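You operate a simulated robot arm through the tools that you are given. There is no shell and no other tool. Be economical: measure what you need, move in short steps, check, and stop when the job is done.

The job below is to be done with a simulated robot arm. You get a single attempt, and the scene is never put back.

TASK
Code the green block with the word on the job card.
Fine: seat it upright in the nest, drop nothing, shut the drawer before the green key, print once, then pull the drawer out.

Only the result counts: the job must be done as asked and must still hold three seconds after the hand-in. Knocking over, shifting, dropping, spilling or breaking anything else fails it.

THE ROBOT
A 7-joint arm with a two-finger parallel gripper on a trunk, on a base that drives. Base frame: it is fixed to the floor where the robot stands at the start and does not move with it; the origin is under the middle of the robot, x ahead of it, y to its left, z up. Units: m, rad, N and s.
With the tool pointing down near the work surface it reaches from about 0.34 to 0.76 m from the robot's upright axis, wherever it stands. Its first joint turns from -2.007 to 2.007 rad. Places, roughly: black dial on the white control box [0.5, 0.9, 0.9]; black lever beside the coder column [0.7, 1.5, 1.1]; blue key marked scan [0.5, 0.7, 0.9]; drawer under the coder head [0.4, 1.3, 0.8]; green key marked print [0.5, 0.8, 0.9]; grey knob marked light mid dark [0.7, 1, 0.9]; nest in the coder drawer [0.5, 1.3, 0.8]; orange flap on the coder head [0.6, 1.3, 1.1]; orange key marked spray [0.6, 0.8, 0.9]; red lever on the white control box [0.6, 0.7, 0.9]; white card holder [0.6, 0.6, 0.9]; yellow slider marked centre [0.7, 0.8, 0.9]. Payload 3.91 kg.
The TCP is the grasp point between the finger pads, 0.03 m short of the fingertips. In the tool frame z runs along the fingers and y along their closing line. Largest opening 0.11 m; finger width 0.02, thickness 0.01; the body of the gripper, 0.048 by 0.112 m, starts 0.055 m behind the TCP.
Orientation is told as [roll, pitch, yaw] about the base's x, y, z axes, in that order, counted from this pose: with the fingers straight down and closing along the base's y, the tool's x points along the base's -x, its y along +y and its z along -z.

THE INTERFACE
- The arm moves only by the tool play_rows. Its argument "moves" is a list of rows, each a list of 7 numbers: the turn, a rotation vector about the tool's x, y, z in units of 45 degrees (1.0 is 45 degrees), then the shift along the tool's x, y, z in units of 400 mm (1.0 is 400 mm), then the gripper command, from -1 (shut) to 1 (fully open), values between in proportion. In form: [[wx, wy, wz, tx, ty, tz, fingers], ...]. A call has 1 to 12 rows; each row is the pose to reach, as a shift and turn from the pose commanded when the call began, along the tool's axes at that moment. A call with a number of a shift or a turn outside -1 to 1 is refused whole. Rows are played at 5 a second. More than 0.05 m and 0.15 rad between two rows, or a gripper value outside its range, and nothing of the call is played. A pose out of reach is approached as far as the arm can. The call stops where the force on the tool passes 50 N (or 10 N more than at its start, if that is more) or the arm is blocked; 0.2 s more then pass. Each finger travels about 0.108 m/s and halts on what it meets, pressing with about 22 N; the grip force reading is that of the motor and also rises with nothing between the fingers. The clock runs only during rows and for 0.2 s after the last one: add rows that repeat a pose to give the fingers time. The reply holds the time, the measured pose of the TCP, the force on the tool along the base axes, the opening and the grip force, in the units named above and with some noise, with the torque about the TCP (base axes, N m) and any sound that the robot's microphone picked up, and new pictures: "show" is both (left out), scene, wrist or none.
- Cameras (640 x 400 px; columns grow to the right, rows downward): "scene" is now at [-0.0005, 0.203, 1.5726]; the picture's right is [0.60, -0.80, 0.00], its down [-0.64, -0.48, -0.60] and it looks along [0.48, 0.36, -0.80] (base axes); focal length 252 px, centre (320, 200). "wrist" rides on the gripper at [0.072, 0.017, -0.103] in the tool frame; the picture's right is [-0.23, 0.97, 0.00], its down [-0.76, -0.18, -0.62] and it looks along [-0.61, -0.14, 0.78] (tool axes); focal length 222 px, centre (320, 200). There is no depth. A picture from a camera that has moved, and an enlarged one, comes with that camera's place and axes in the base frame and with its lens. The place of the scene camera against the robot may be out by one fixed shift of up to 0.012 m in any direction.
- move_column(by): slides the trunk up (or, below 0, down) by that many m; the arm and the scene camera ride with it, the base frame stays. It gives what a move gives, with no picture.
- steer(legs): drives the robot by 1 to 6 legs, each [ahead, turn to the left] in m and rad, along the robot's own axes; the way and the turn of a leg run together, so that a leg with both is an arc; at most 1.5 m and 3.142 rad a leg. The arm and the cameras ride along, it lands a little off, and it stops where it bumps. It gives what a move gives, and a new picture of the scene camera.
- head_to(pan, tilt): turns the head with the scene camera to pan (to the left, within 2.705 rad either way) and tilt (down, from -0.506 to 1.204), counted from straight ahead of the robot. It gives what a move gives, and a new picture of the scene camera.
- enlarge(camera, box): a new picture of the part [left, top, right, bottom] of that camera's present view, enlarged. The clock stands still meanwhile.
- close_job(): hands the job in; it is judged then, once.

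Work in short steps. Places have to be worked out from the pictures, the camera data and where the tool is seen: move nearer, look again, correct. Check each grasp and each placing, and mend what went wrong. You have 120 turns and 260 pictures in all, those below and enlarged ones among them. Open the gripper and draw the arm clear of the work before you hand the job in, unless the task says otherwise; then end with one line.

The tools are called as name(argument=value, ...) on one line, values as JSON. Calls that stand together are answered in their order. play_rows: Moves the arm, as the interface text tells. Its arguments: {"type":"object","properties":{"moves":{"type":"array","items":{"type":"array","items":{"type":"number"}}},"show":{"type":"string","enum":["both","scene","wrist","none"]}},"required":["moves"]} The other tools are called the same way: move_column (by) slides the trunk up or down; steer (legs) drives the base; head_to (pan, tilt) turns the head that bears the scene camera; enlarge (camera, box) takes an enlarged picture of a part of a camera's view; close_job () hands the job in.

At the start:

```text
clock: 0.0
position: [0.2464, 0.3109, 1.1615]
ee_rot: [0.0, 0.0, 0.0]
wrist_force: [-0.2, 1.0, 0.1]
moment: [0.0, -0.01, 0.01]
width: 0.1101
grip_force: 0.1
trunk travel left (down, up): [-0.7, 0.29]
robot x, y, heading: [-0.0039, 0.0029, 0.0]
head pan, tilt: [0.639, 0.93]
```

scene: 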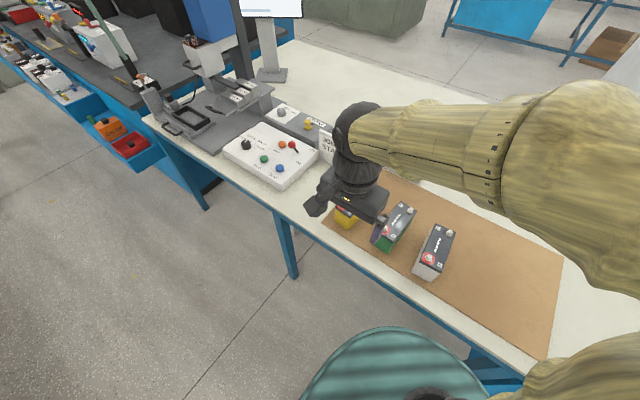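
wrist: 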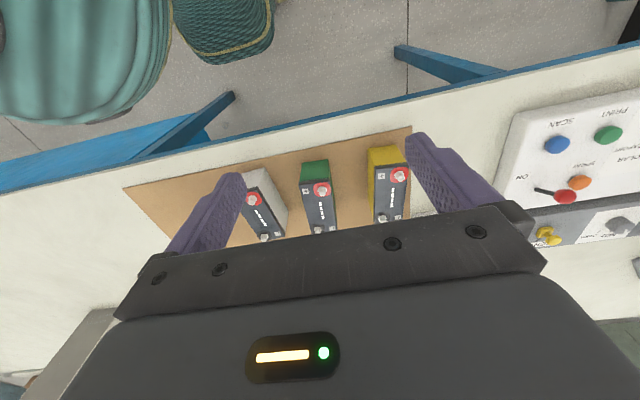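

The scene shows three battery-like blocks, the control box, and the coder. I enlarge the panel and the coder to read labels.

enlarge(camera="scene", box=[210, 90, 350, 190])

enlarge(camera="scene", box=[130, 20, 290, 150])

enlarge(camera="wrist", box=[480, 90, 640, 260])

enlarge(camera="scene", box=[200, 0, 330, 80])

```text
4.00 times, centred on (280, 140) of scene
camera zoom: at [-0.0005, 0.203, 1.5726], right [0.6, -0.8, 0.0], down [-0.64, -0.48, -0.6], along [0.48, 0.36, -0.8], focal length 1007 px, centre (480, 440)
```

zoom: 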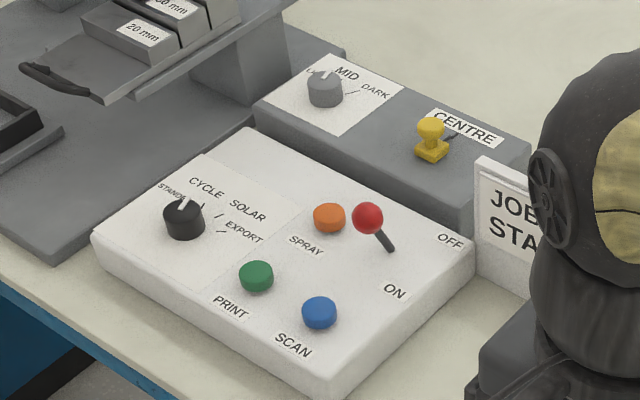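

```text
3.08 times, centred on (210, 85) of scene
camera zoom: at [-0.0005, 0.203, 1.5726], right [0.6, -0.8, 0.0], down [-0.64, -0.48, -0.6], along [0.48, 0.36, -0.8], focal length 775 px, centre (658, 554)
```

zoom: 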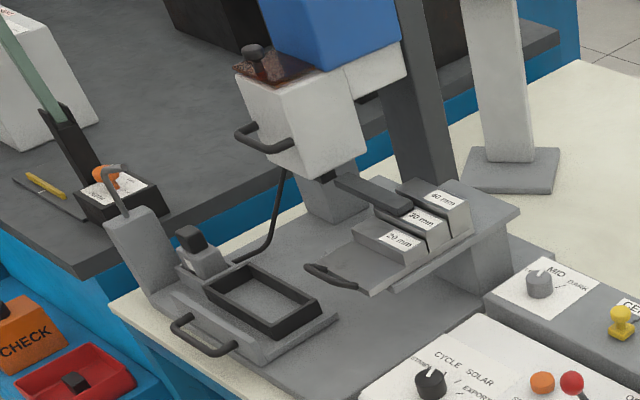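

```text
2.35 times, centred on (560, 175) of wrist
camera zoom: at [0.1745, 0.3275, 1.2642], right [0.23, 0.97, 0.0], down [0.76, -0.18, 0.62], along [0.61, -0.14, -0.78], focal length 523 px, centre (-245, 259)
```

zoom: 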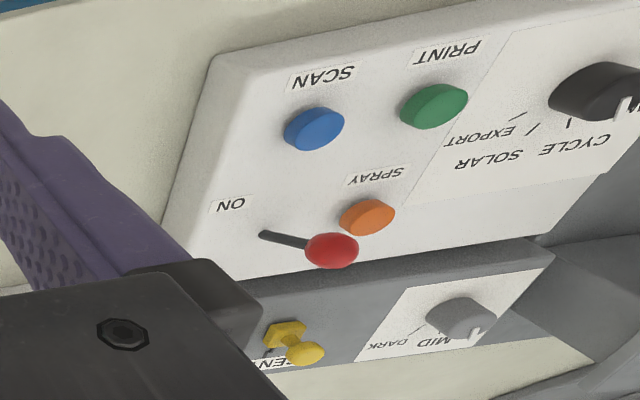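

```text
4.92 times, centred on (265, 40) of scene
camera zoom: at [-0.0005, 0.203, 1.5726], right [0.6, -0.8, 0.0], down [-0.64, -0.48, -0.6], along [0.48, 0.36, -0.8], focal length 1240 px, centre (591, 988)
```

zoom: 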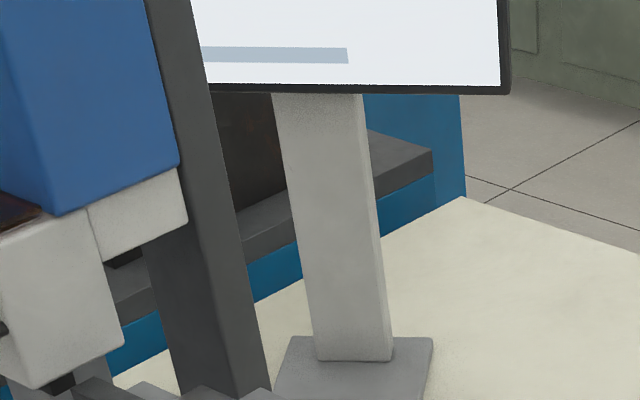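

The power lever and dial are readable; I need the screen, the card, and the coder head. I turn the head up and left.

head_to(pan=0.9, tilt=0.4)

head_to(pan=1.1, tilt=0.65)

```text
clock: 0.9
position: [0.2476, 0.3109, 1.1619]
ee_rot: [0.0, 0.0, 0.0]
wrist_force: [0.2, 0.6, -0.3]
moment: [-0.03, 0.02, 0.01]
width: 0.1097
grip_force: 0.1
trunk travel left (down, up): [-0.7, 0.29]
robot x, y, heading: [-0.0016, 0.001, -0.004]
head pan, tilt: [0.901, 0.4]
camera scene: at [-0.0022, 0.2316, 1.6178], right [0.78, -0.62, 0.0], down [-0.24, -0.31, -0.92], along [0.57, 0.72, -0.39], focal length 252 px, centre (320, 200)
```

scene: 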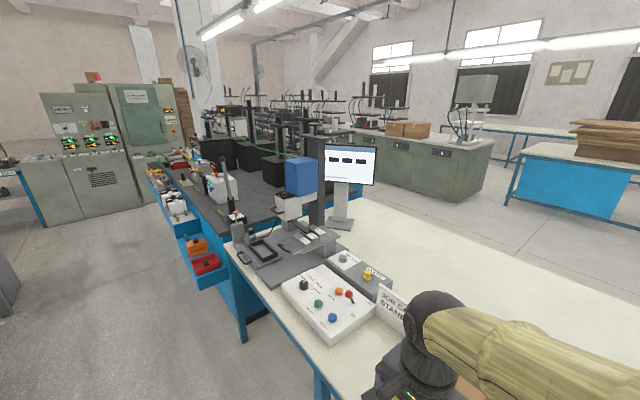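

```text
clock: 1.7
position: [0.2468, 0.3107, 1.1627]
ee_rot: [0.002, -0.001, -0.001]
wrist_force: [-0.2, 0.2, 0.6]
moment: [0.03, 0.01, 0.0]
width: 0.1099
grip_force: 0.0
trunk travel left (down, up): [-0.7, 0.29]
robot x, y, heading: [0.0017, 0.0024, -0.001]
head pan, tilt: [1.1, 0.649]
camera scene: at [-0.0203, 0.2363, 1.5954], right [0.89, -0.45, 0.0], down [-0.27, -0.54, -0.8], along [0.36, 0.71, -0.6], focal length 252 px, centre (320, 200)
```

scene: 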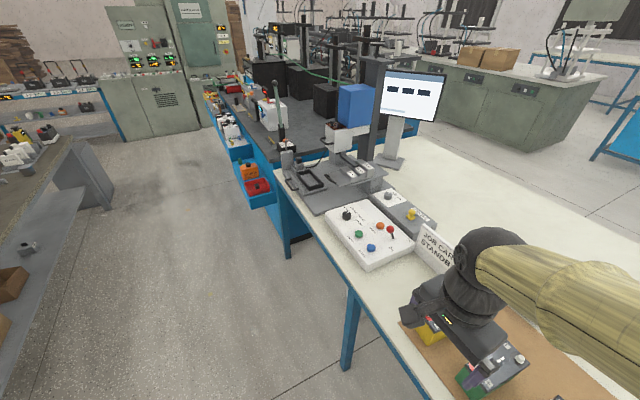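

The screen, card and coder are visible now; enlarging each.

enlarge(camera="scene", box=[365, 60, 455, 130])

enlarge(camera="scene", box=[400, 215, 470, 280])

enlarge(camera="scene", box=[260, 70, 420, 220])

```text
5.71 times, centred on (410, 95) of scene
camera zoom: at [-0.0203, 0.2363, 1.5954], right [0.89, -0.45, 0.0], down [-0.27, -0.54, -0.8], along [0.36, 0.71, -0.6], focal length 1439 px, centre (-194, 800)
```

zoom: 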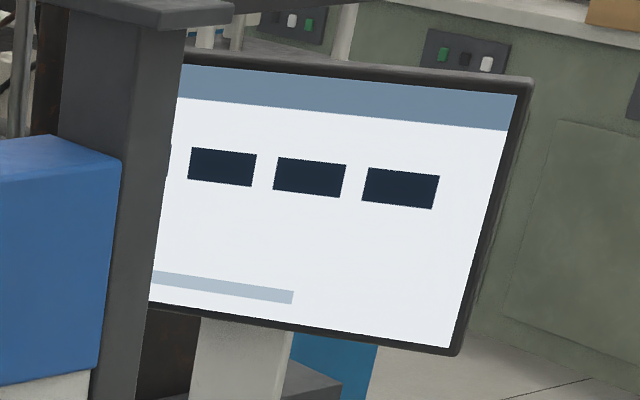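

```text
6.15 times, centred on (435, 248) of scene
camera zoom: at [-0.0203, 0.2363, 1.5954], right [0.89, -0.45, 0.0], down [-0.27, -0.54, -0.8], along [0.36, 0.71, -0.6], focal length 1550 px, centre (-388, -92)
```

zoom: 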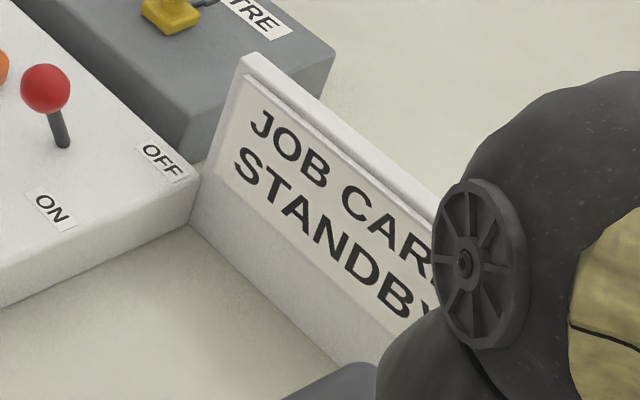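

```text
2.67 times, centred on (340, 145) of scene
camera zoom: at [-0.0203, 0.2363, 1.5954], right [0.89, -0.45, 0.0], down [-0.27, -0.54, -0.8], along [0.36, 0.71, -0.6], focal length 672 px, centre (267, 347)
```

zoom: 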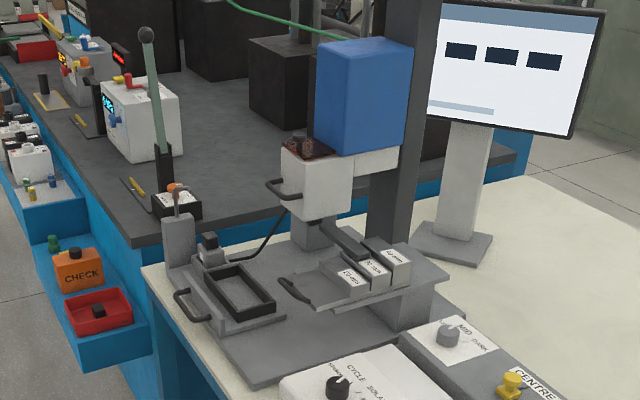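

Word is STANDBY. I drive to about y=0.75, from where the panel, and possibly both blocks and coder, are in reach.

steer(legs=[[0, 1.571], [0.75, 0], [0, -1.571]])

head_to(pan=0.3, tilt=0.9)

```text
clock: 17.7
position: [0.2549, 1.066, 1.162]
ee_rot: [0.001, 0.001, -0.023]
wrist_force: [0.4, -0.7, 0.9]
moment: [0.0, 0.03, 0.01]
width: 0.1101
grip_force: 0.1
trunk travel left (down, up): [-0.7, 0.29]
robot x, y, heading: [0.0017, 0.7613, -0.024]
head pan, tilt: [1.1, 0.649]
camera scene: at [-0.0141, 0.998, 1.5953], right [0.88, -0.48, 0.0], down [-0.29, -0.53, -0.8], along [0.38, 0.7, -0.6], focal length 252 px, centre (320, 200)
```

scene: 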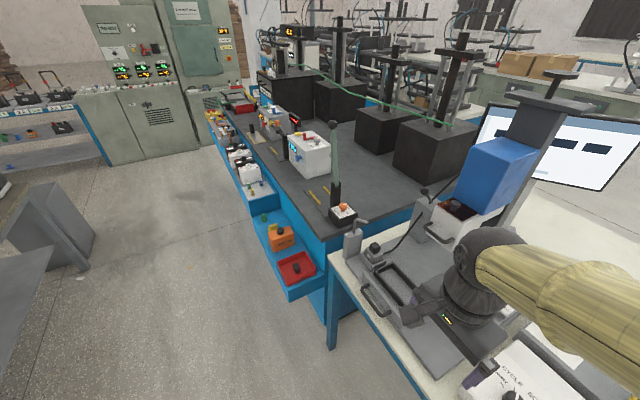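

```text
clock: 18.8
position: [0.255, 1.0657, 1.1621]
ee_rot: [0.0, 0.0, -0.025]
wrist_force: [0.1, 0.3, 0.5]
moment: [-0.02, 0.0, -0.01]
width: 0.1099
grip_force: 0.1
trunk travel left (down, up): [-0.7, 0.29]
robot x, y, heading: [0.0034, 0.7616, -0.023]
head pan, tilt: [0.3, 0.901]
camera scene: at [0.0172, 0.9423, 1.5749], right [0.27, -0.96, 0.0], down [-0.75, -0.21, -0.62], along [0.6, 0.17, -0.78], focal length 252 px, centre (320, 200)
```

scene: 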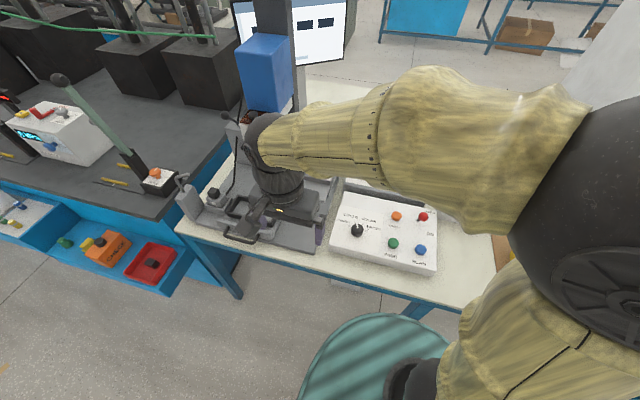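

The arm hides the panel. I move the TCP out to about (0.42, 0.62) above the panel, and look with wrist camera.

play_rows(moves=[[0, 0, 0, -0.05, -0.11, 0, 1], [0, 0, 0, -0.1, -0.22, 0, 1], [0, 0, 0, -0.15, -0.33, 0, 1], [0, 0, 0, -0.2, -0.44, 0, 1], [0, 0, 0, -0.25, -0.55, 0, 1], [0, 0, 0, -0.3, -0.66, 0, 1], [0, 0, 0, -0.35, -0.77, 0, 1], [0, 0, 0, -0.4, -0.88, 0, 1], [0, 0, 0, -0.42, -0.98, 0, 1]])

```text
clock: 20.8
position: [0.4156, 0.669, 1.1601]
ee_rot: [0.0, -0.001, -0.023]
wrist_force: [0.0, 0.5, 0.5]
moment: [0.01, 0.0, 0.02]
width: 0.1102
grip_force: 0.1
trunk travel left (down, up): [-0.7, 0.29]
robot x, y, heading: [0.0024, 0.7599, -0.021]
head pan, tilt: [0.3, 0.901]
camera scene: at [0.0175, 0.9414, 1.5749], right [0.27, -0.96, 0.0], down [-0.75, -0.21, -0.62], along [0.6, 0.17, -0.78], focal length 252 px, centre (320, 200)
camera wrist: at [0.3438, 0.6872, 1.2628], right [0.25, 0.97, 0.0], down [0.76, -0.2, 0.62], along [0.6, -0.16, -0.78], focal length 222 px, centre (320, 200)
```

scene: 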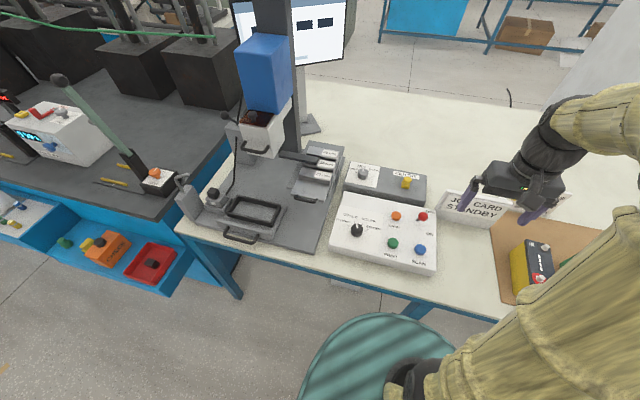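
wrist: 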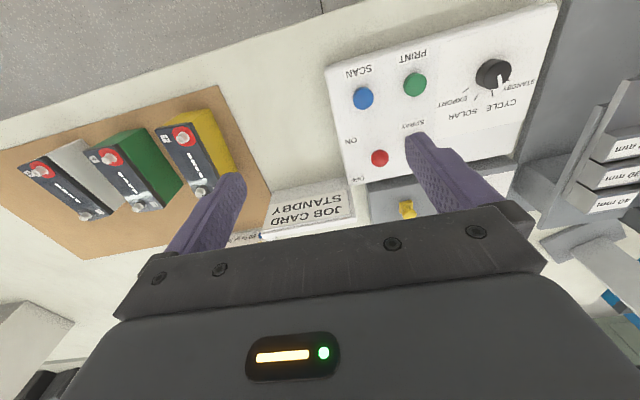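

Good view. Enlarge the coder, panel and the blocks.

enlarge(camera="scene", box=[165, 90, 345, 255])

enlarge(camera="scene", box=[325, 155, 445, 275])

enlarge(camera="wrist", box=[320, 20, 560, 190])

enlarge(camera="wrist", box=[0, 80, 240, 230])

enlarge(camera="scene", box=[220, 0, 350, 160])

```text
2.42 times, centred on (255, 172) of scene
camera zoom: at [0.0175, 0.9414, 1.5749], right [0.27, -0.96, 0.0], down [-0.75, -0.21, -0.62], along [0.6, 0.17, -0.78], focal length 610 px, centre (478, 267)
```

zoom: 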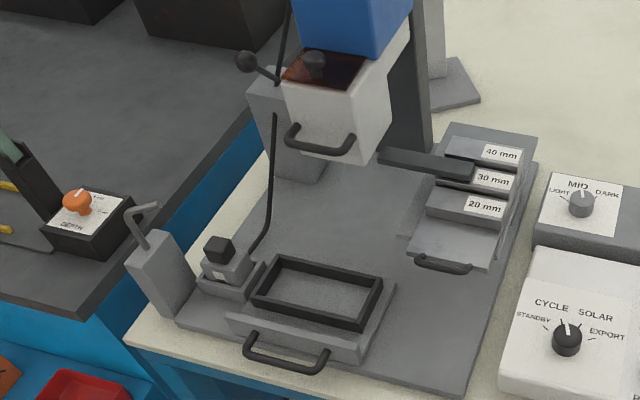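

```text
3.33 times, centred on (385, 215) of scene
camera zoom: at [0.0175, 0.9414, 1.5749], right [0.27, -0.96, 0.0], down [-0.75, -0.21, -0.62], along [0.6, 0.17, -0.78], focal length 839 px, centre (103, 150)
```

zoom: 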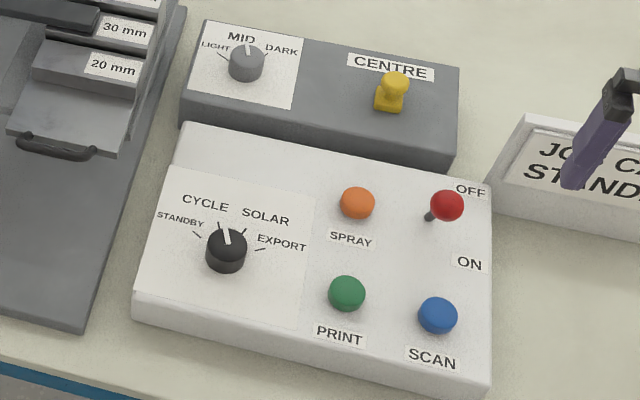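

```text
2.35 times, centred on (440, 105) of wrist
camera zoom: at [0.3438, 0.6872, 1.2628], right [0.25, 0.97, 0.0], down [0.76, -0.2, 0.62], along [0.6, -0.16, -0.78], focal length 523 px, centre (38, 424)
```

zoom: 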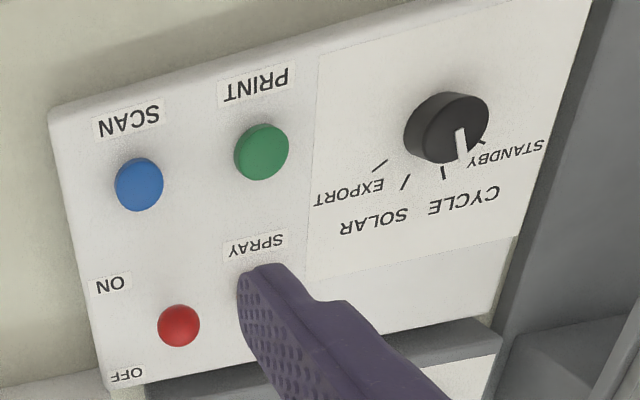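

```text
2.67 times, centred on (120, 155) of wrist
camera zoom: at [0.3438, 0.6872, 1.2628], right [0.25, 0.97, 0.0], down [0.76, -0.2, 0.62], along [0.6, -0.16, -0.78], focal length 592 px, centre (853, 320)
```

zoom: 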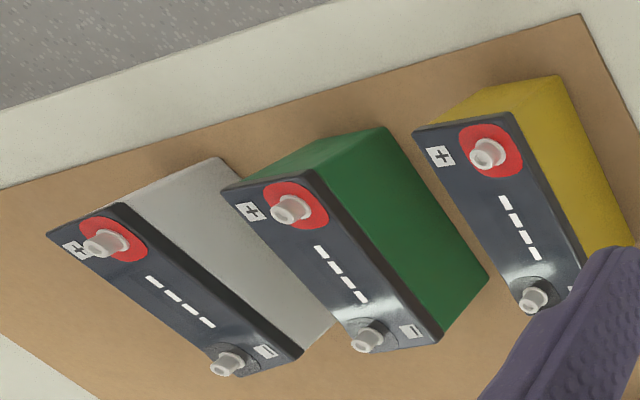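

```text
2.50 times, centred on (285, 80) of scene
camera zoom: at [0.0175, 0.9414, 1.5749], right [0.27, -0.96, 0.0], down [-0.75, -0.21, -0.62], along [0.6, 0.17, -0.78], focal length 630 px, centre (408, 500)
```

zoom: 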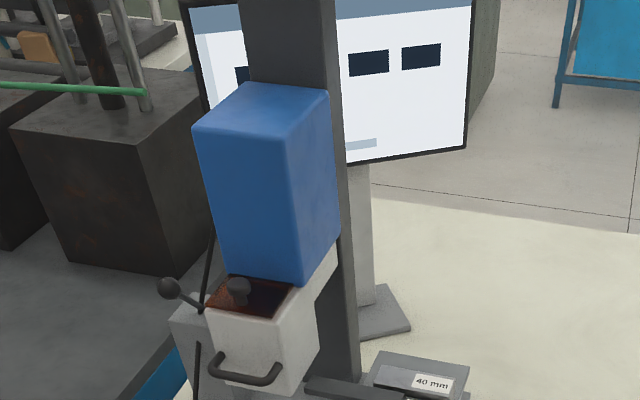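

I check the card for fine print and the nest/lever details.

enlarge(camera="wrist", box=[220, 170, 370, 250])

enlarge(camera="scene", box=[435, 180, 575, 240])

enlarge(camera="scene", box=[170, 170, 300, 250])

enlarge(camera="scene", box=[285, 130, 355, 210])

```text
4.27 times, centred on (295, 210) of wrist
camera zoom: at [0.3438, 0.6872, 1.2628], right [0.25, 0.97, 0.0], down [0.76, -0.2, 0.62], along [0.6, -0.16, -0.78], focal length 948 px, centre (427, 157)
```

zoom: 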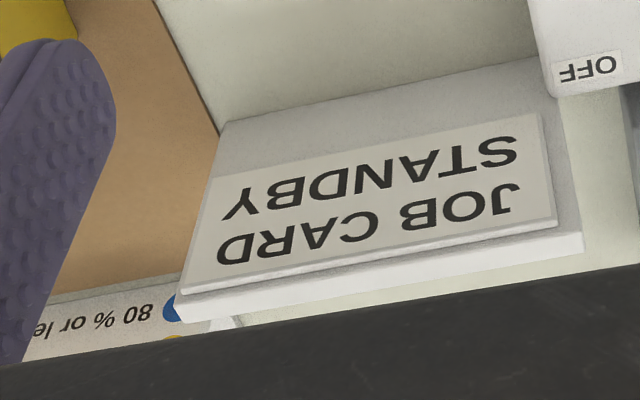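

```text
4.57 times, centred on (505, 210) of scene
camera zoom: at [0.0175, 0.9414, 1.5749], right [0.27, -0.96, 0.0], down [-0.75, -0.21, -0.62], along [0.6, 0.17, -0.78], focal length 1151 px, centre (-526, 154)
```

zoom: 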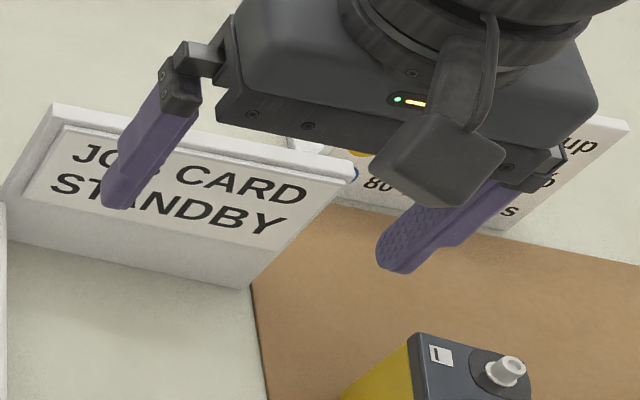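

```text
4.92 times, centred on (235, 210) of scene
camera zoom: at [0.0175, 0.9414, 1.5749], right [0.27, -0.96, 0.0], down [-0.75, -0.21, -0.62], along [0.6, 0.17, -0.78], focal length 1240 px, centre (738, 151)
```

zoom: 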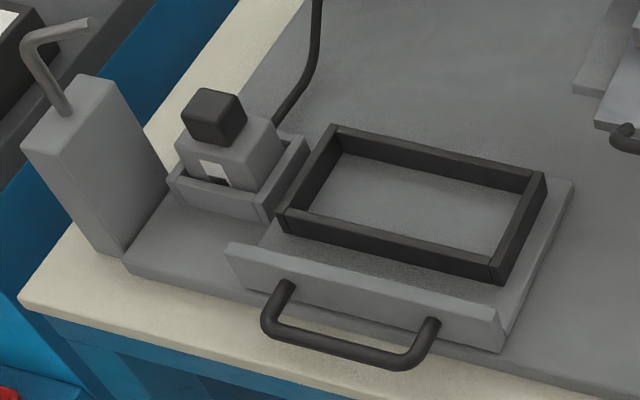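

```text
5.00 times, centred on (320, 170) of scene
camera zoom: at [0.0175, 0.9414, 1.5749], right [0.27, -0.96, 0.0], down [-0.75, -0.21, -0.62], along [0.6, 0.17, -0.78], focal length 1259 px, centre (320, 350)
```

zoom: 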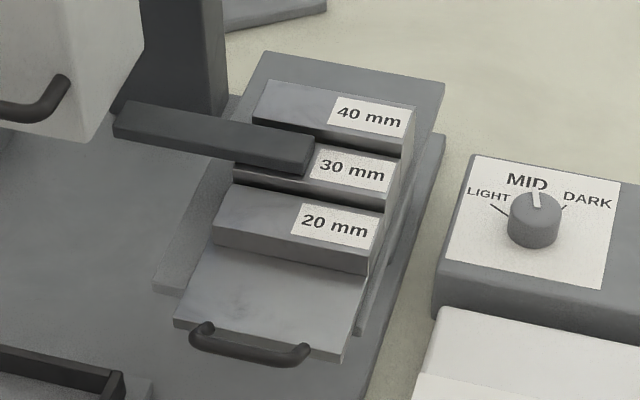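

There's a notice behind the card with text ("80 % or less…"). I move the tool forward/right so the wrist camera can read it.

play_rows(moves=[[0, 0, 0, -0.1, -0.06, 0, 1], [0, 0, 0, -0.2, -0.12, 0, 1], [0, 0, 0, -0.3, -0.18, 0, 1], [0, 0, 0, -0.4, -0.24, 0, 1], [0, 0, 0, -0.5, -0.3, 0, 1]])

```text
clock: 22.0
position: [0.6117, 0.5445, 1.1613]
ee_rot: [0.001, 0.002, -0.024]
wrist_force: [0.8, 0.0, -0.9]
moment: [-0.02, 0.05, -0.02]
width: 0.1099
grip_force: 0.1
trunk travel left (down, up): [-0.7, 0.29]
robot x, y, heading: [0.0009, 0.7615, -0.028]
head pan, tilt: [0.3, 0.901]
camera scene: at [0.0191, 0.941, 1.5749], right [0.27, -0.96, 0.0], down [-0.76, -0.21, -0.62], along [0.6, 0.17, -0.78], focal length 252 px, centre (320, 200)
camera wrist: at [0.5398, 0.5622, 1.2645], right [0.25, 0.97, 0.0], down [0.76, -0.2, 0.62], along [0.6, -0.16, -0.78], focal length 222 px, centre (320, 200)
```

scene: 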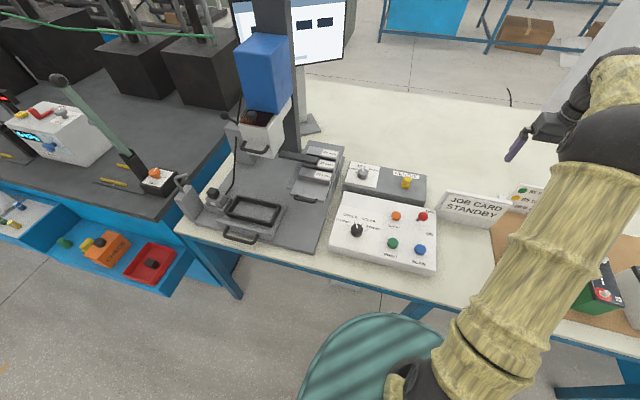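
wrist: 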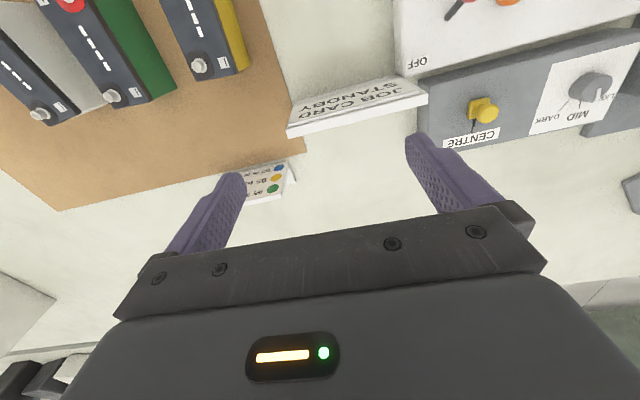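

The finger still hides most of the notice; I shift right 0.14 m.

play_rows(moves=[[0, 0, 0, 0, -0.12, 0, 1], [0, 0, 0, 0, -0.24, 0, 1], [0, 0, 0, 0.05, -0.34, 0, 1]], show="wrist")

enlarge(camera="wrist", box=[240, 120, 420, 230])

enlarge(camera="scene", box=[490, 170, 570, 230])

```text
clock: 22.8
position: [0.5867, 0.4074, 1.1627]
ee_rot: [0.0, 0.0, -0.022]
wrist_force: [-1.3, 0.5, 0.1]
moment: [0.03, -0.02, 0.02]
width: 0.1104
grip_force: 0.0
trunk travel left (down, up): [-0.7, 0.29]
robot x, y, heading: [-0.0019, 0.7617, -0.028]
head pan, tilt: [0.3, 0.901]
camera wrist: at [0.5142, 0.4265, 1.2655], right [0.25, 0.97, 0.0], down [0.76, -0.2, 0.62], along [0.6, -0.16, -0.78], focal length 222 px, centre (320, 200)
```

wrist: 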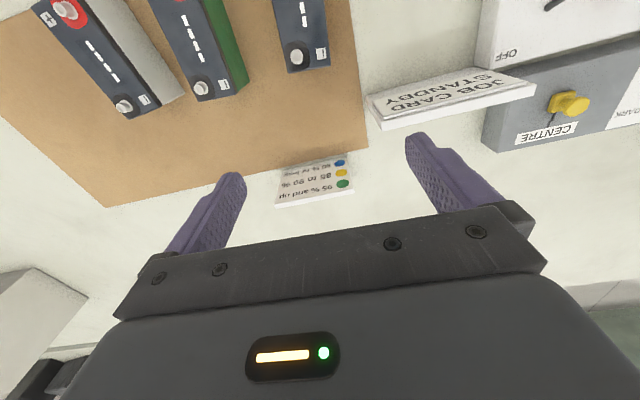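

```text
3.56 times, centred on (330, 175) of wrist
camera zoom: at [0.5142, 0.4265, 1.2655], right [0.25, 0.97, 0.0], down [0.76, -0.2, 0.62], along [0.6, -0.16, -0.78], focal length 790 px, centre (284, 289)
```

zoom: 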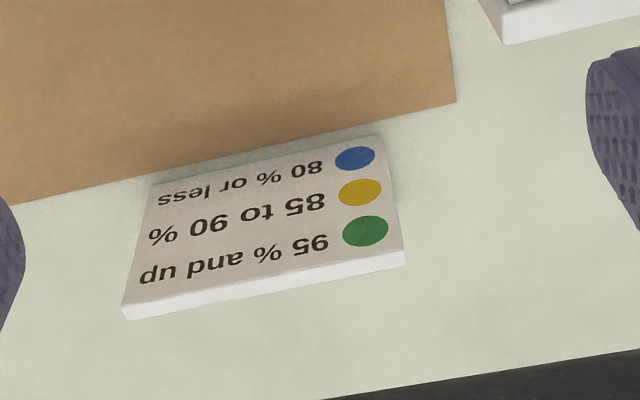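

```text
6.67 times, centred on (530, 200) of scene
camera zoom: at [0.0165, 0.9412, 1.575], right [0.27, -0.96, 0.0], down [-0.75, -0.21, -0.62], along [0.6, 0.17, -0.78], focal length 1679 px, centre (-1080, 200)
```

zoom: 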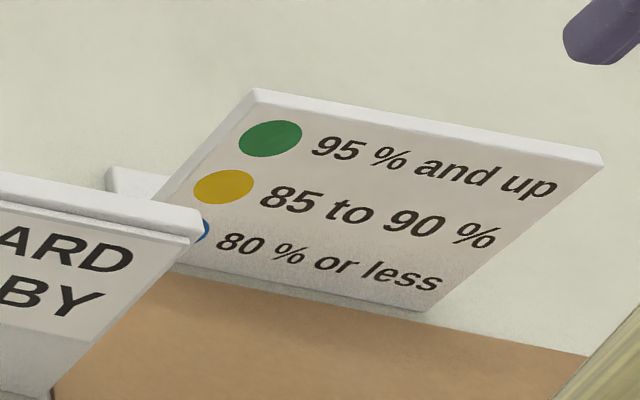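

The notice concerns charge sorting, not this job. Next: power lever. I go above it (about x 0.53, y 0.74) for a close look.

play_rows(moves=[[0, 0, 0, 0.02, 0.11, 0.02, 1], [0, 0, 0, 0.04, 0.22, 0.04, 1], [0, 0, 0, 0.06, 0.33, 0.06, 1], [0, 0, 0, 0.08, 0.44, 0.08, 1], [0, 0, 0, 0.1, 0.55, 0.1, 1], [0, 0, 0, 0.12, 0.66, 0.12, 1], [0, 0, 0, 0.14, 0.77, 0.14, 1], [0, 0, 0, 0.16, 0.84, 0.18, 1]])

```text
clock: 24.6
position: [0.5313, 0.7477, 1.0896]
ee_rot: [0.0, 0.001, -0.025]
wrist_force: [1.0, 0.4, -0.1]
moment: [0.01, 0.02, -0.01]
width: 0.1099
grip_force: 0.1
trunk travel left (down, up): [-0.7, 0.29]
robot x, y, heading: [0.0031, 0.7631, -0.028]
head pan, tilt: [0.3, 0.901]
camera scene: at [0.0174, 0.9426, 1.5748], right [0.27, -0.96, 0.0], down [-0.75, -0.21, -0.62], along [0.6, 0.17, -0.78], focal length 252 px, centre (320, 200)
camera wrist: at [0.4604, 0.766, 1.1928], right [0.25, 0.97, 0.0], down [0.76, -0.2, 0.62], along [0.6, -0.16, -0.78], focal length 222 px, centre (320, 200)
```

scene: 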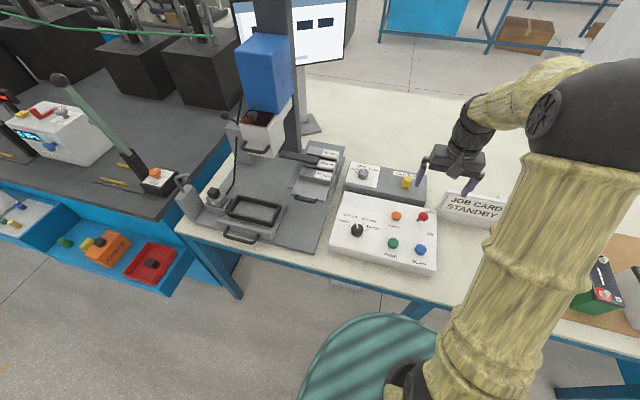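
wrist: 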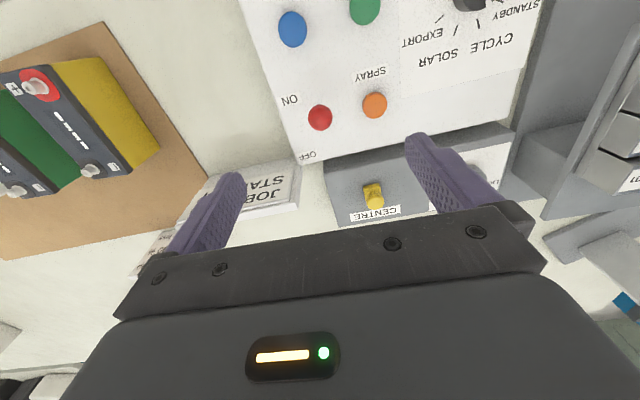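

Ball is at about (0.549, 0.742, 0.911). I enlarge to see which way the lever leans.

enlarge(camera="wrist", box=[260, 60, 420, 170])

enlarge(camera="scene", box=[380, 190, 450, 270])

```text
3.64 times, centred on (340, 115) of wrist
camera zoom: at [0.4604, 0.766, 1.1928], right [0.25, 0.97, 0.0], down [0.76, -0.2, 0.62], along [0.6, -0.16, -0.78], focal length 808 px, centre (247, 509)
```

zoom: 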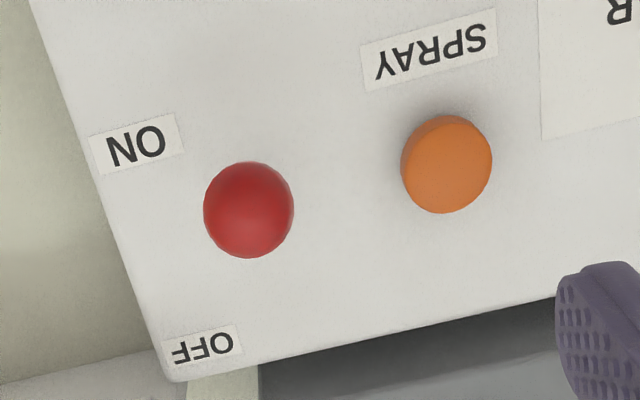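

```text
5.00 times, centred on (415, 230) of scene
camera zoom: at [0.0174, 0.9426, 1.5748], right [0.27, -0.96, 0.0], down [-0.75, -0.21, -0.62], along [0.6, 0.17, -0.78], focal length 1259 px, centre (-155, 50)
```

zoom: 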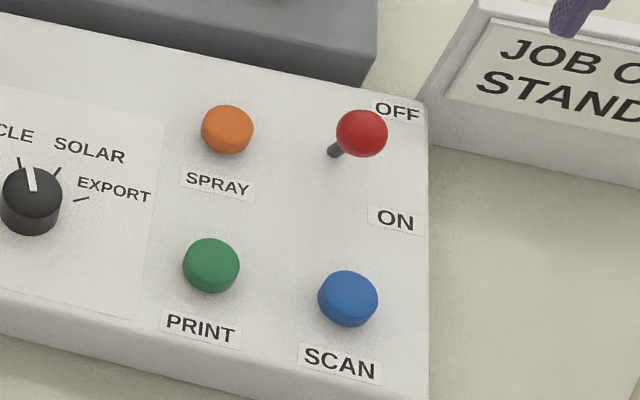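

The stem is hidden under the ball in the wrist view, so the ball leans toward −x (ON): power is already on. Next the dial: move above it.

play_rows(moves=[[0, 0, 0, 0.04, 0.11, 0.02, 1], [0, 0, 0, 0.08, 0.22, 0.05, 1], [0, 0, 0, 0.12, 0.33, 0.07, 1], [0, 0, 0, 0.16, 0.44, 0.09, 1], [0, 0, 0, 0.17, 0.49, 0.1, 1]])

enlarge(camera="wrist", box=[240, 40, 440, 165])

```text
clock: 25.8
position: [0.4691, 0.946, 1.0474]
ee_rot: [0.001, 0.001, -0.024]
wrist_force: [-0.4, -1.2, 1.0]
moment: [-0.03, 0.0, 0.0]
width: 0.1101
grip_force: 0.0
trunk travel left (down, up): [-0.7, 0.29]
robot x, y, heading: [0.0005, 0.7628, -0.028]
head pan, tilt: [0.3, 0.901]
camera scene: at [0.0174, 0.9423, 1.5748], right [0.27, -0.96, 0.0], down [-0.75, -0.21, -0.62], along [0.6, 0.17, -0.78], focal length 252 px, centre (320, 200)
camera wrist: at [0.3973, 0.9644, 1.1511], right [0.25, 0.97, 0.0], down [0.76, -0.2, 0.62], along [0.6, -0.16, -0.78], focal length 222 px, centre (320, 200)
```

scene: 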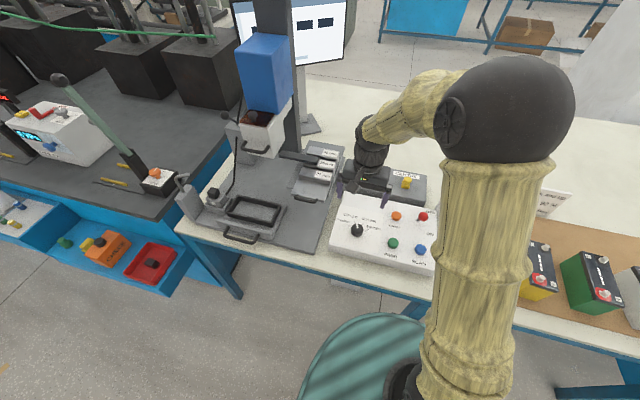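
wrist: 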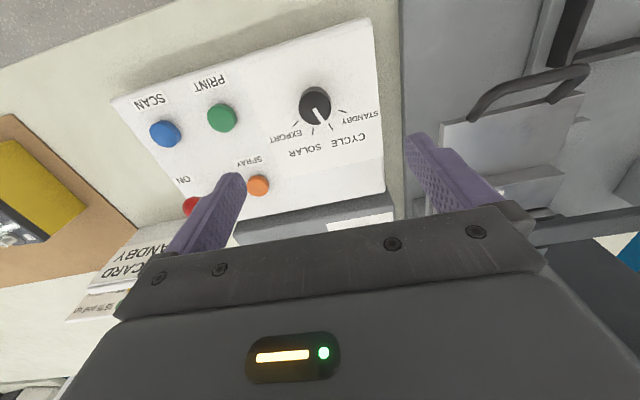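

```text
3.20 times, centred on (340, 102) of wrist
camera zoom: at [0.3973, 0.9644, 1.1511], right [0.25, 0.97, 0.0], down [0.76, -0.2, 0.62], along [0.6, -0.16, -0.78], focal length 711 px, centre (256, 512)
```

zoom: 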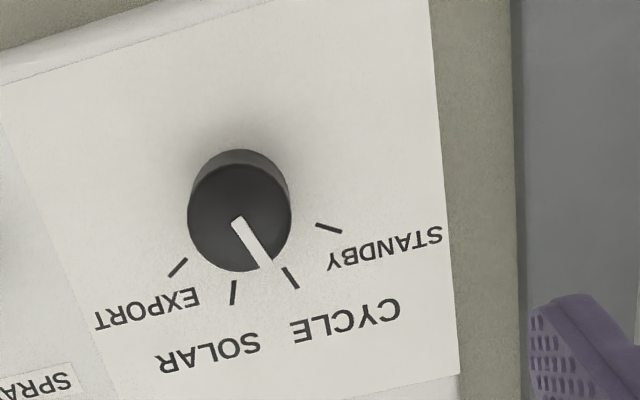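

Dial centre estimated at (0.468, 0.937), top z≈0.875; STANDBY is about 34° counter-clockwise of CYCLE. I descend partway and check.

play_rows(moves=[[0, 0, 0, 0, -0.024, 0.1, 0.6], [0, 0, 0, 0, -0.024, 0.2, 0.4], [0, 0, 0, 0, -0.024, 0.27, 0.4]])

enlarge(camera="wrist", box=[220, 60, 420, 200])

```text
clock: 26.6
position: [0.4689, 0.9347, 0.9399]
ee_rot: [0.0, 0.0, -0.026]
wrist_force: [0.6, -0.3, -0.5]
moment: [-0.01, -0.01, -0.01]
width: 0.077
grip_force: 0.1
trunk travel left (down, up): [-0.7, 0.29]
robot x, y, heading: [-0.0022, 0.7626, -0.023]
head pan, tilt: [0.3, 0.901]
camera scene: at [0.0178, 0.9424, 1.5748], right [0.27, -0.96, 0.0], down [-0.75, -0.21, -0.62], along [0.6, 0.17, -0.78], focal length 252 px, centre (320, 200)
camera wrist: at [0.397, 0.9538, 1.042], right [0.25, 0.97, 0.0], down [0.76, -0.2, 0.62], along [0.6, -0.16, -0.78], focal length 222 px, centre (320, 200)
```

scene: 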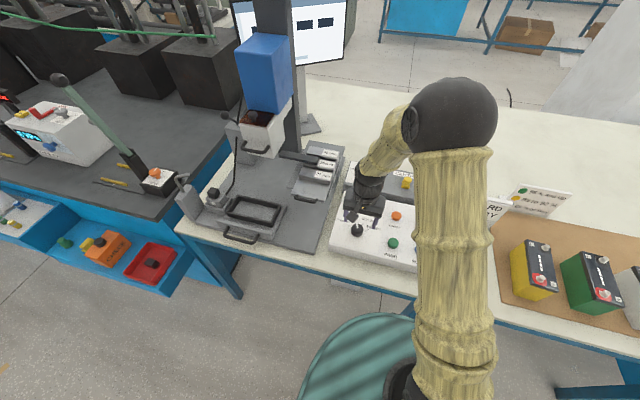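
wrist: 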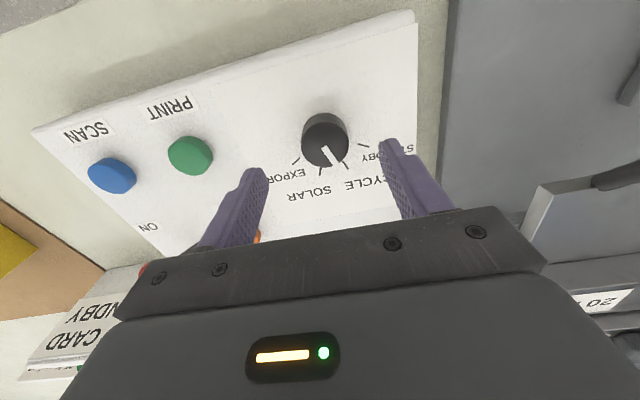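

```text
2.86 times, centred on (320, 130) of wrist
camera zoom: at [0.397, 0.9538, 1.042], right [0.25, 0.97, 0.0], down [0.76, -0.2, 0.62], along [0.6, -0.16, -0.78], focal length 635 px, centre (320, 400)
```

zoom: 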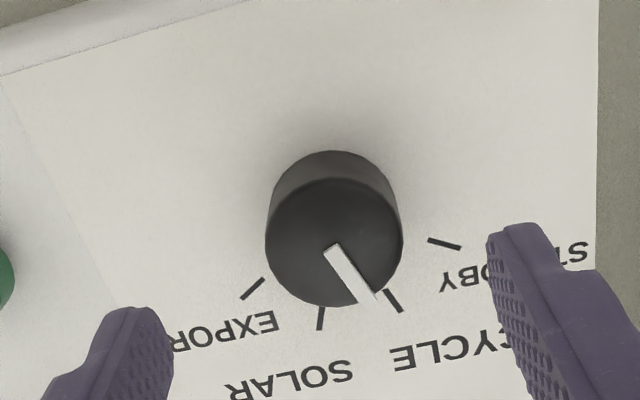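

Dial centre (0.470, 0.938, top 0.876). I lower to z≈0.88 and close on it.

play_rows(moves=[[0, 0, 0, -0.004, 0.007, 0.08, 0.4], [0, 0, 0, -0.004, 0.007, 0.15, 0.4], [0, 0, 0, -0.004, 0.007, 0.15, -0.5], [0, 0, 0, -0.004, 0.007, 0.15, -0.5], [0, 0, 0, -0.004, 0.007, 0.15, -0.5]], show="wrist")

```text
clock: 27.8
position: [0.4701, 0.9392, 0.8801]
ee_rot: [0.001, -0.003, -0.023]
wrist_force: [1.9, 5.5, 5.2]
moment: [0.33, -0.3, 0.0]
width: 0.0394
grip_force: 44.5
trunk travel left (down, up): [-0.7, 0.29]
robot x, y, heading: [-0.0017, 0.7609, -0.024]
head pan, tilt: [0.3, 0.901]
camera wrist: at [0.3984, 0.9565, 0.9828], right [0.25, 0.97, 0.0], down [0.76, -0.2, 0.62], along [0.6, -0.16, -0.78], focal length 222 px, centre (320, 200)
```

wrist: 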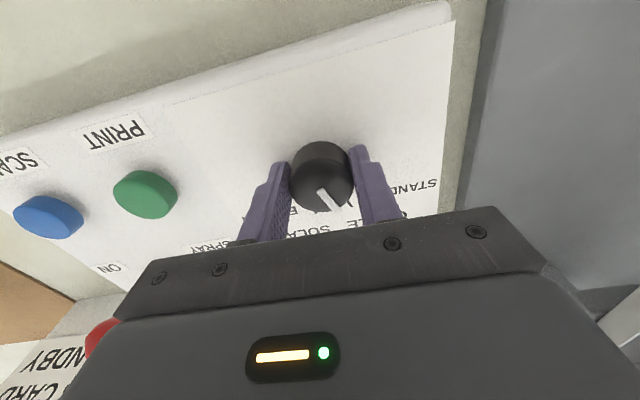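

Gripped (width 0.039). Turn 0.6 rad counter-clockwise.

play_rows(moves=[[0, 0, -0.15, 0, 0, 0, -0.5], [0, 0, -0.3, 0, 0, 0, -0.5], [0, 0, -0.45, 0, 0, 0, -0.5], [0, 0, -0.6, 0, 0, 0, -0.5], [0, 0, -0.76, 0, 0, 0, -0.5], [0, 0, -0.76, 0, 0, 0, -0.5]], show="wrist")

enlarge(camera="wrist", box=[220, 110, 440, 240])

enlarge(camera="scene", box=[325, 195, 405, 255])

```text
clock: 29.2
position: [0.4707, 0.9368, 0.88]
ee_rot: [0.001, 0.001, 0.571]
wrist_force: [8.6, -8.3, -14.2]
moment: [0.01, -1.08, 0.04]
width: 0.0393
grip_force: 44.1
trunk travel left (down, up): [-0.7, 0.29]
robot x, y, heading: [-0.0026, 0.7601, -0.023]
head pan, tilt: [0.3, 0.901]
camera wrist: at [0.4014, 0.9111, 0.9831], right [-0.34, 0.94, 0.0], down [0.74, 0.26, 0.62], along [0.59, 0.21, -0.78], focal length 222 px, centre (320, 200)
```

wrist: 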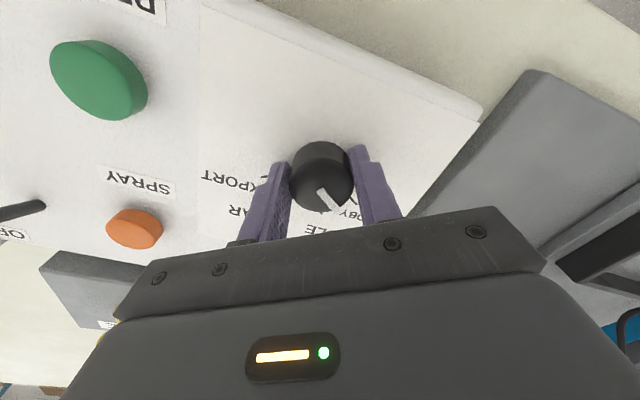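

```text
2.91 times, centred on (330, 175) of wrist
camera zoom: at [0.4014, 0.9111, 0.9831], right [-0.34, 0.94, 0.0], down [0.74, 0.26, 0.62], along [0.59, 0.21, -0.78], focal length 646 px, centre (291, 273)
```

zoom: 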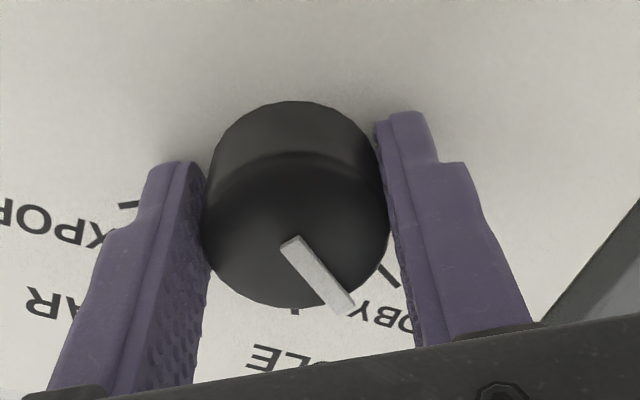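

```text
6.67 times, centred on (365, 225) of scene
camera zoom: at [0.0196, 0.9415, 1.5747], right [0.27, -0.96, 0.0], down [-0.76, -0.21, -0.62], along [0.6, 0.17, -0.78], focal length 1679 px, centre (20, 33)
```

zoom: 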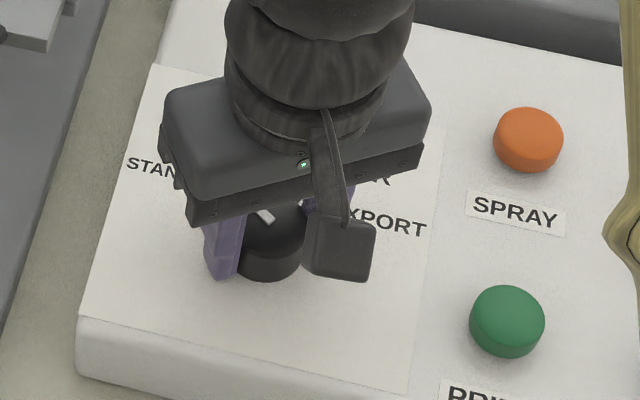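

By projection the pointer is at ~52°, tick at ~51°. Release, rise, and verify.

play_rows(moves=[[0, 0, 0, 0, 0, 0, 0.3], [0, 0, 0, 0, 0, 0, 0.3], [0, 0, 0, 0, 0, -0.12, 0.3], [0, 0, 0.17, 0, 0, -0.24, 0.3], [0, 0, 0.34, 0, 0, -0.36, 1], [0, 0, 0.51, 0, 0, -0.45, 1], [0, 0, 0.68, 0, 0, -0.45, 1], [0, 0, 0.76, 0, 0, -0.45, 1]])

enlarge(camera="wrist", box=[220, 40, 420, 165])

enlarge(camera="scene", box=[220, 0, 360, 130])

```text
clock: 31.0
position: [0.4696, 0.9384, 1.0621]
ee_rot: [-0.002, 0.0, -0.025]
wrist_force: [0.6, 0.1, -0.1]
moment: [0.0, 0.0, 0.03]
width: 0.1101
grip_force: 0.1
trunk travel left (down, up): [-0.7, 0.29]
robot x, y, heading: [0.0004, 0.766, -0.019]
head pan, tilt: [0.3, 0.901]
camera scene: at [0.0172, 0.9422, 1.5748], right [0.27, -0.96, 0.0], down [-0.75, -0.21, -0.62], along [0.6, 0.17, -0.78], focal length 252 px, centre (320, 200)
camera wrist: at [0.3981, 0.9565, 1.1637], right [0.25, 0.97, 0.0], down [0.76, -0.2, 0.62], along [0.6, -0.16, -0.78], focal length 222 px, centre (320, 200)
```

scene: 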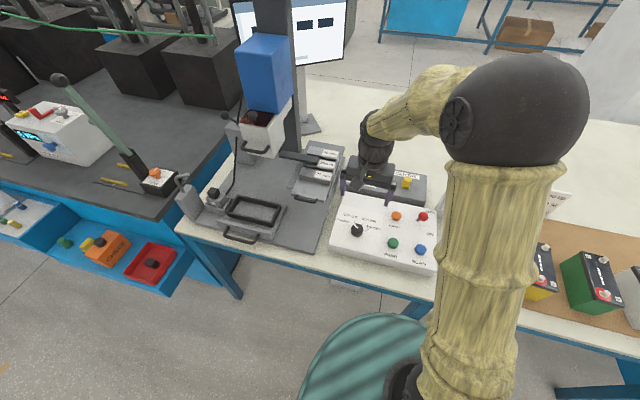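
wrist: 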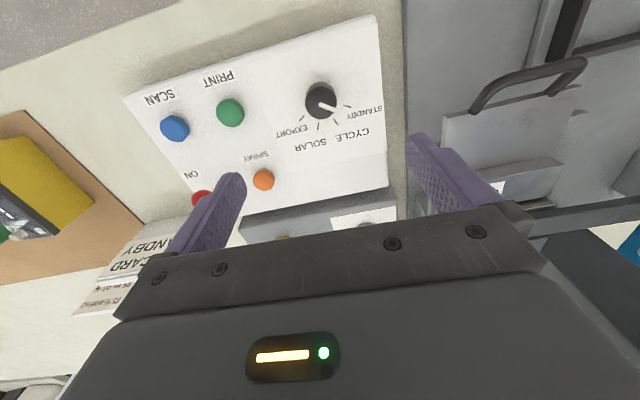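

```text
3.20 times, centred on (320, 102) of wrist
camera zoom: at [0.3981, 0.9565, 1.1637], right [0.25, 0.97, 0.0], down [0.76, -0.2, 0.62], along [0.6, -0.16, -0.78], focal length 711 px, centre (320, 512)
```

zoom: 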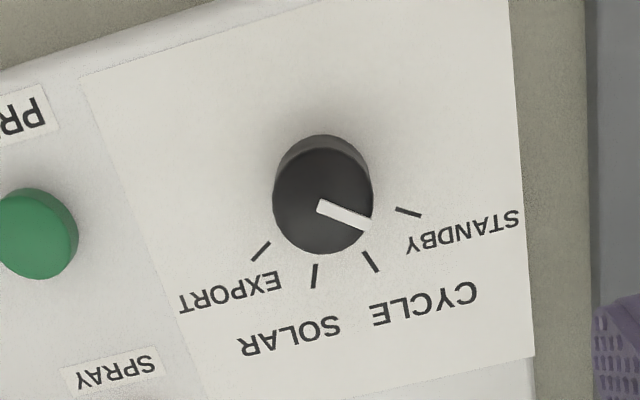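

```text
3.08 times, centred on (290, 65) of scene
camera zoom: at [0.0172, 0.9422, 1.5748], right [0.27, -0.96, 0.0], down [-0.75, -0.21, -0.62], along [0.6, 0.17, -0.78], focal length 775 px, centre (412, 615)
```

zoom: 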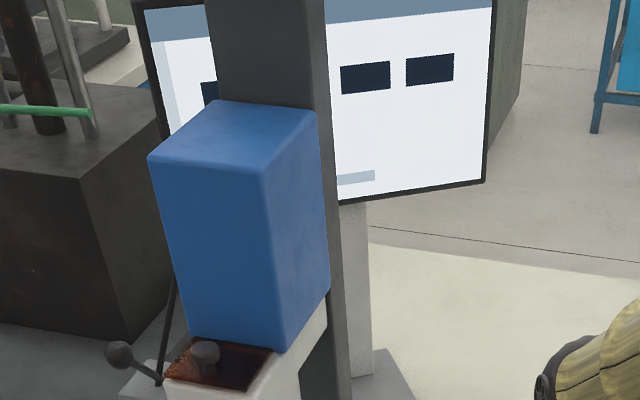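

Dial is on STANDBY. Next I inspect the coder drawer and head from closer.

play_rows(moves=[[0, 0, 0, 0.05, 0.11, 0, 1], [0, 0, 0, 0.1, 0.22, 0, 1], [0, 0, 0, 0.15, 0.33, 0, 1], [0, 0, 0, 0.2, 0.44, 0, 1], [0, 0, 0, 0.2, 0.5, 0, 1]], show="wrist")

head_to(pan=0.75, tilt=0.7)

```text
clock: 32.2
position: [0.3944, 1.139, 1.0603]
ee_rot: [0.0, -0.001, -0.024]
wrist_force: [-0.2, 0.3, 0.1]
moment: [0.0, -0.04, -0.01]
width: 0.1102
grip_force: 0.0
trunk travel left (down, up): [-0.7, 0.29]
robot x, y, heading: [-0.0006, 0.7601, -0.028]
head pan, tilt: [0.3, 0.901]
camera wrist: at [0.3232, 1.1567, 1.163], right [0.25, 0.97, 0.0], down [0.76, -0.2, 0.62], along [0.6, -0.16, -0.78], focal length 222 px, centre (320, 200)
```

wrist: 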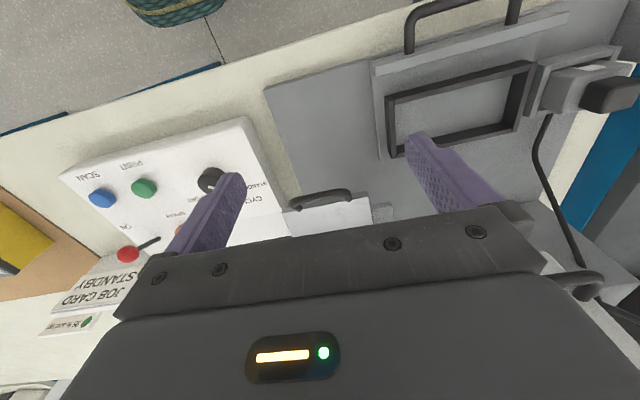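

```text
clock: 33.1
position: [0.3942, 1.1373, 1.0605]
ee_rot: [0.0, 0.001, -0.025]
wrist_force: [-0.4, 1.2, 0.1]
moment: [0.01, 0.0, 0.03]
width: 0.11
grip_force: 0.0
trunk travel left (down, up): [-0.7, 0.29]
robot x, y, heading: [0.001, 0.7569, -0.028]
head pan, tilt: [0.75, 0.7]
camera scene: at [0.0082, 0.978, 1.591], right [0.66, -0.75, 0.0], down [-0.48, -0.43, -0.76], along [0.57, 0.51, -0.64], focal length 252 px, centre (320, 200)
```

scene: 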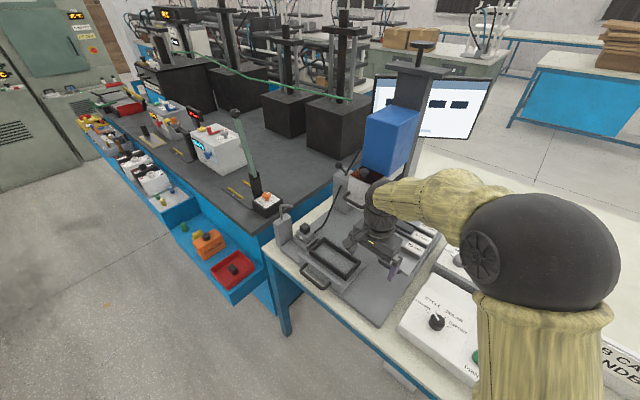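

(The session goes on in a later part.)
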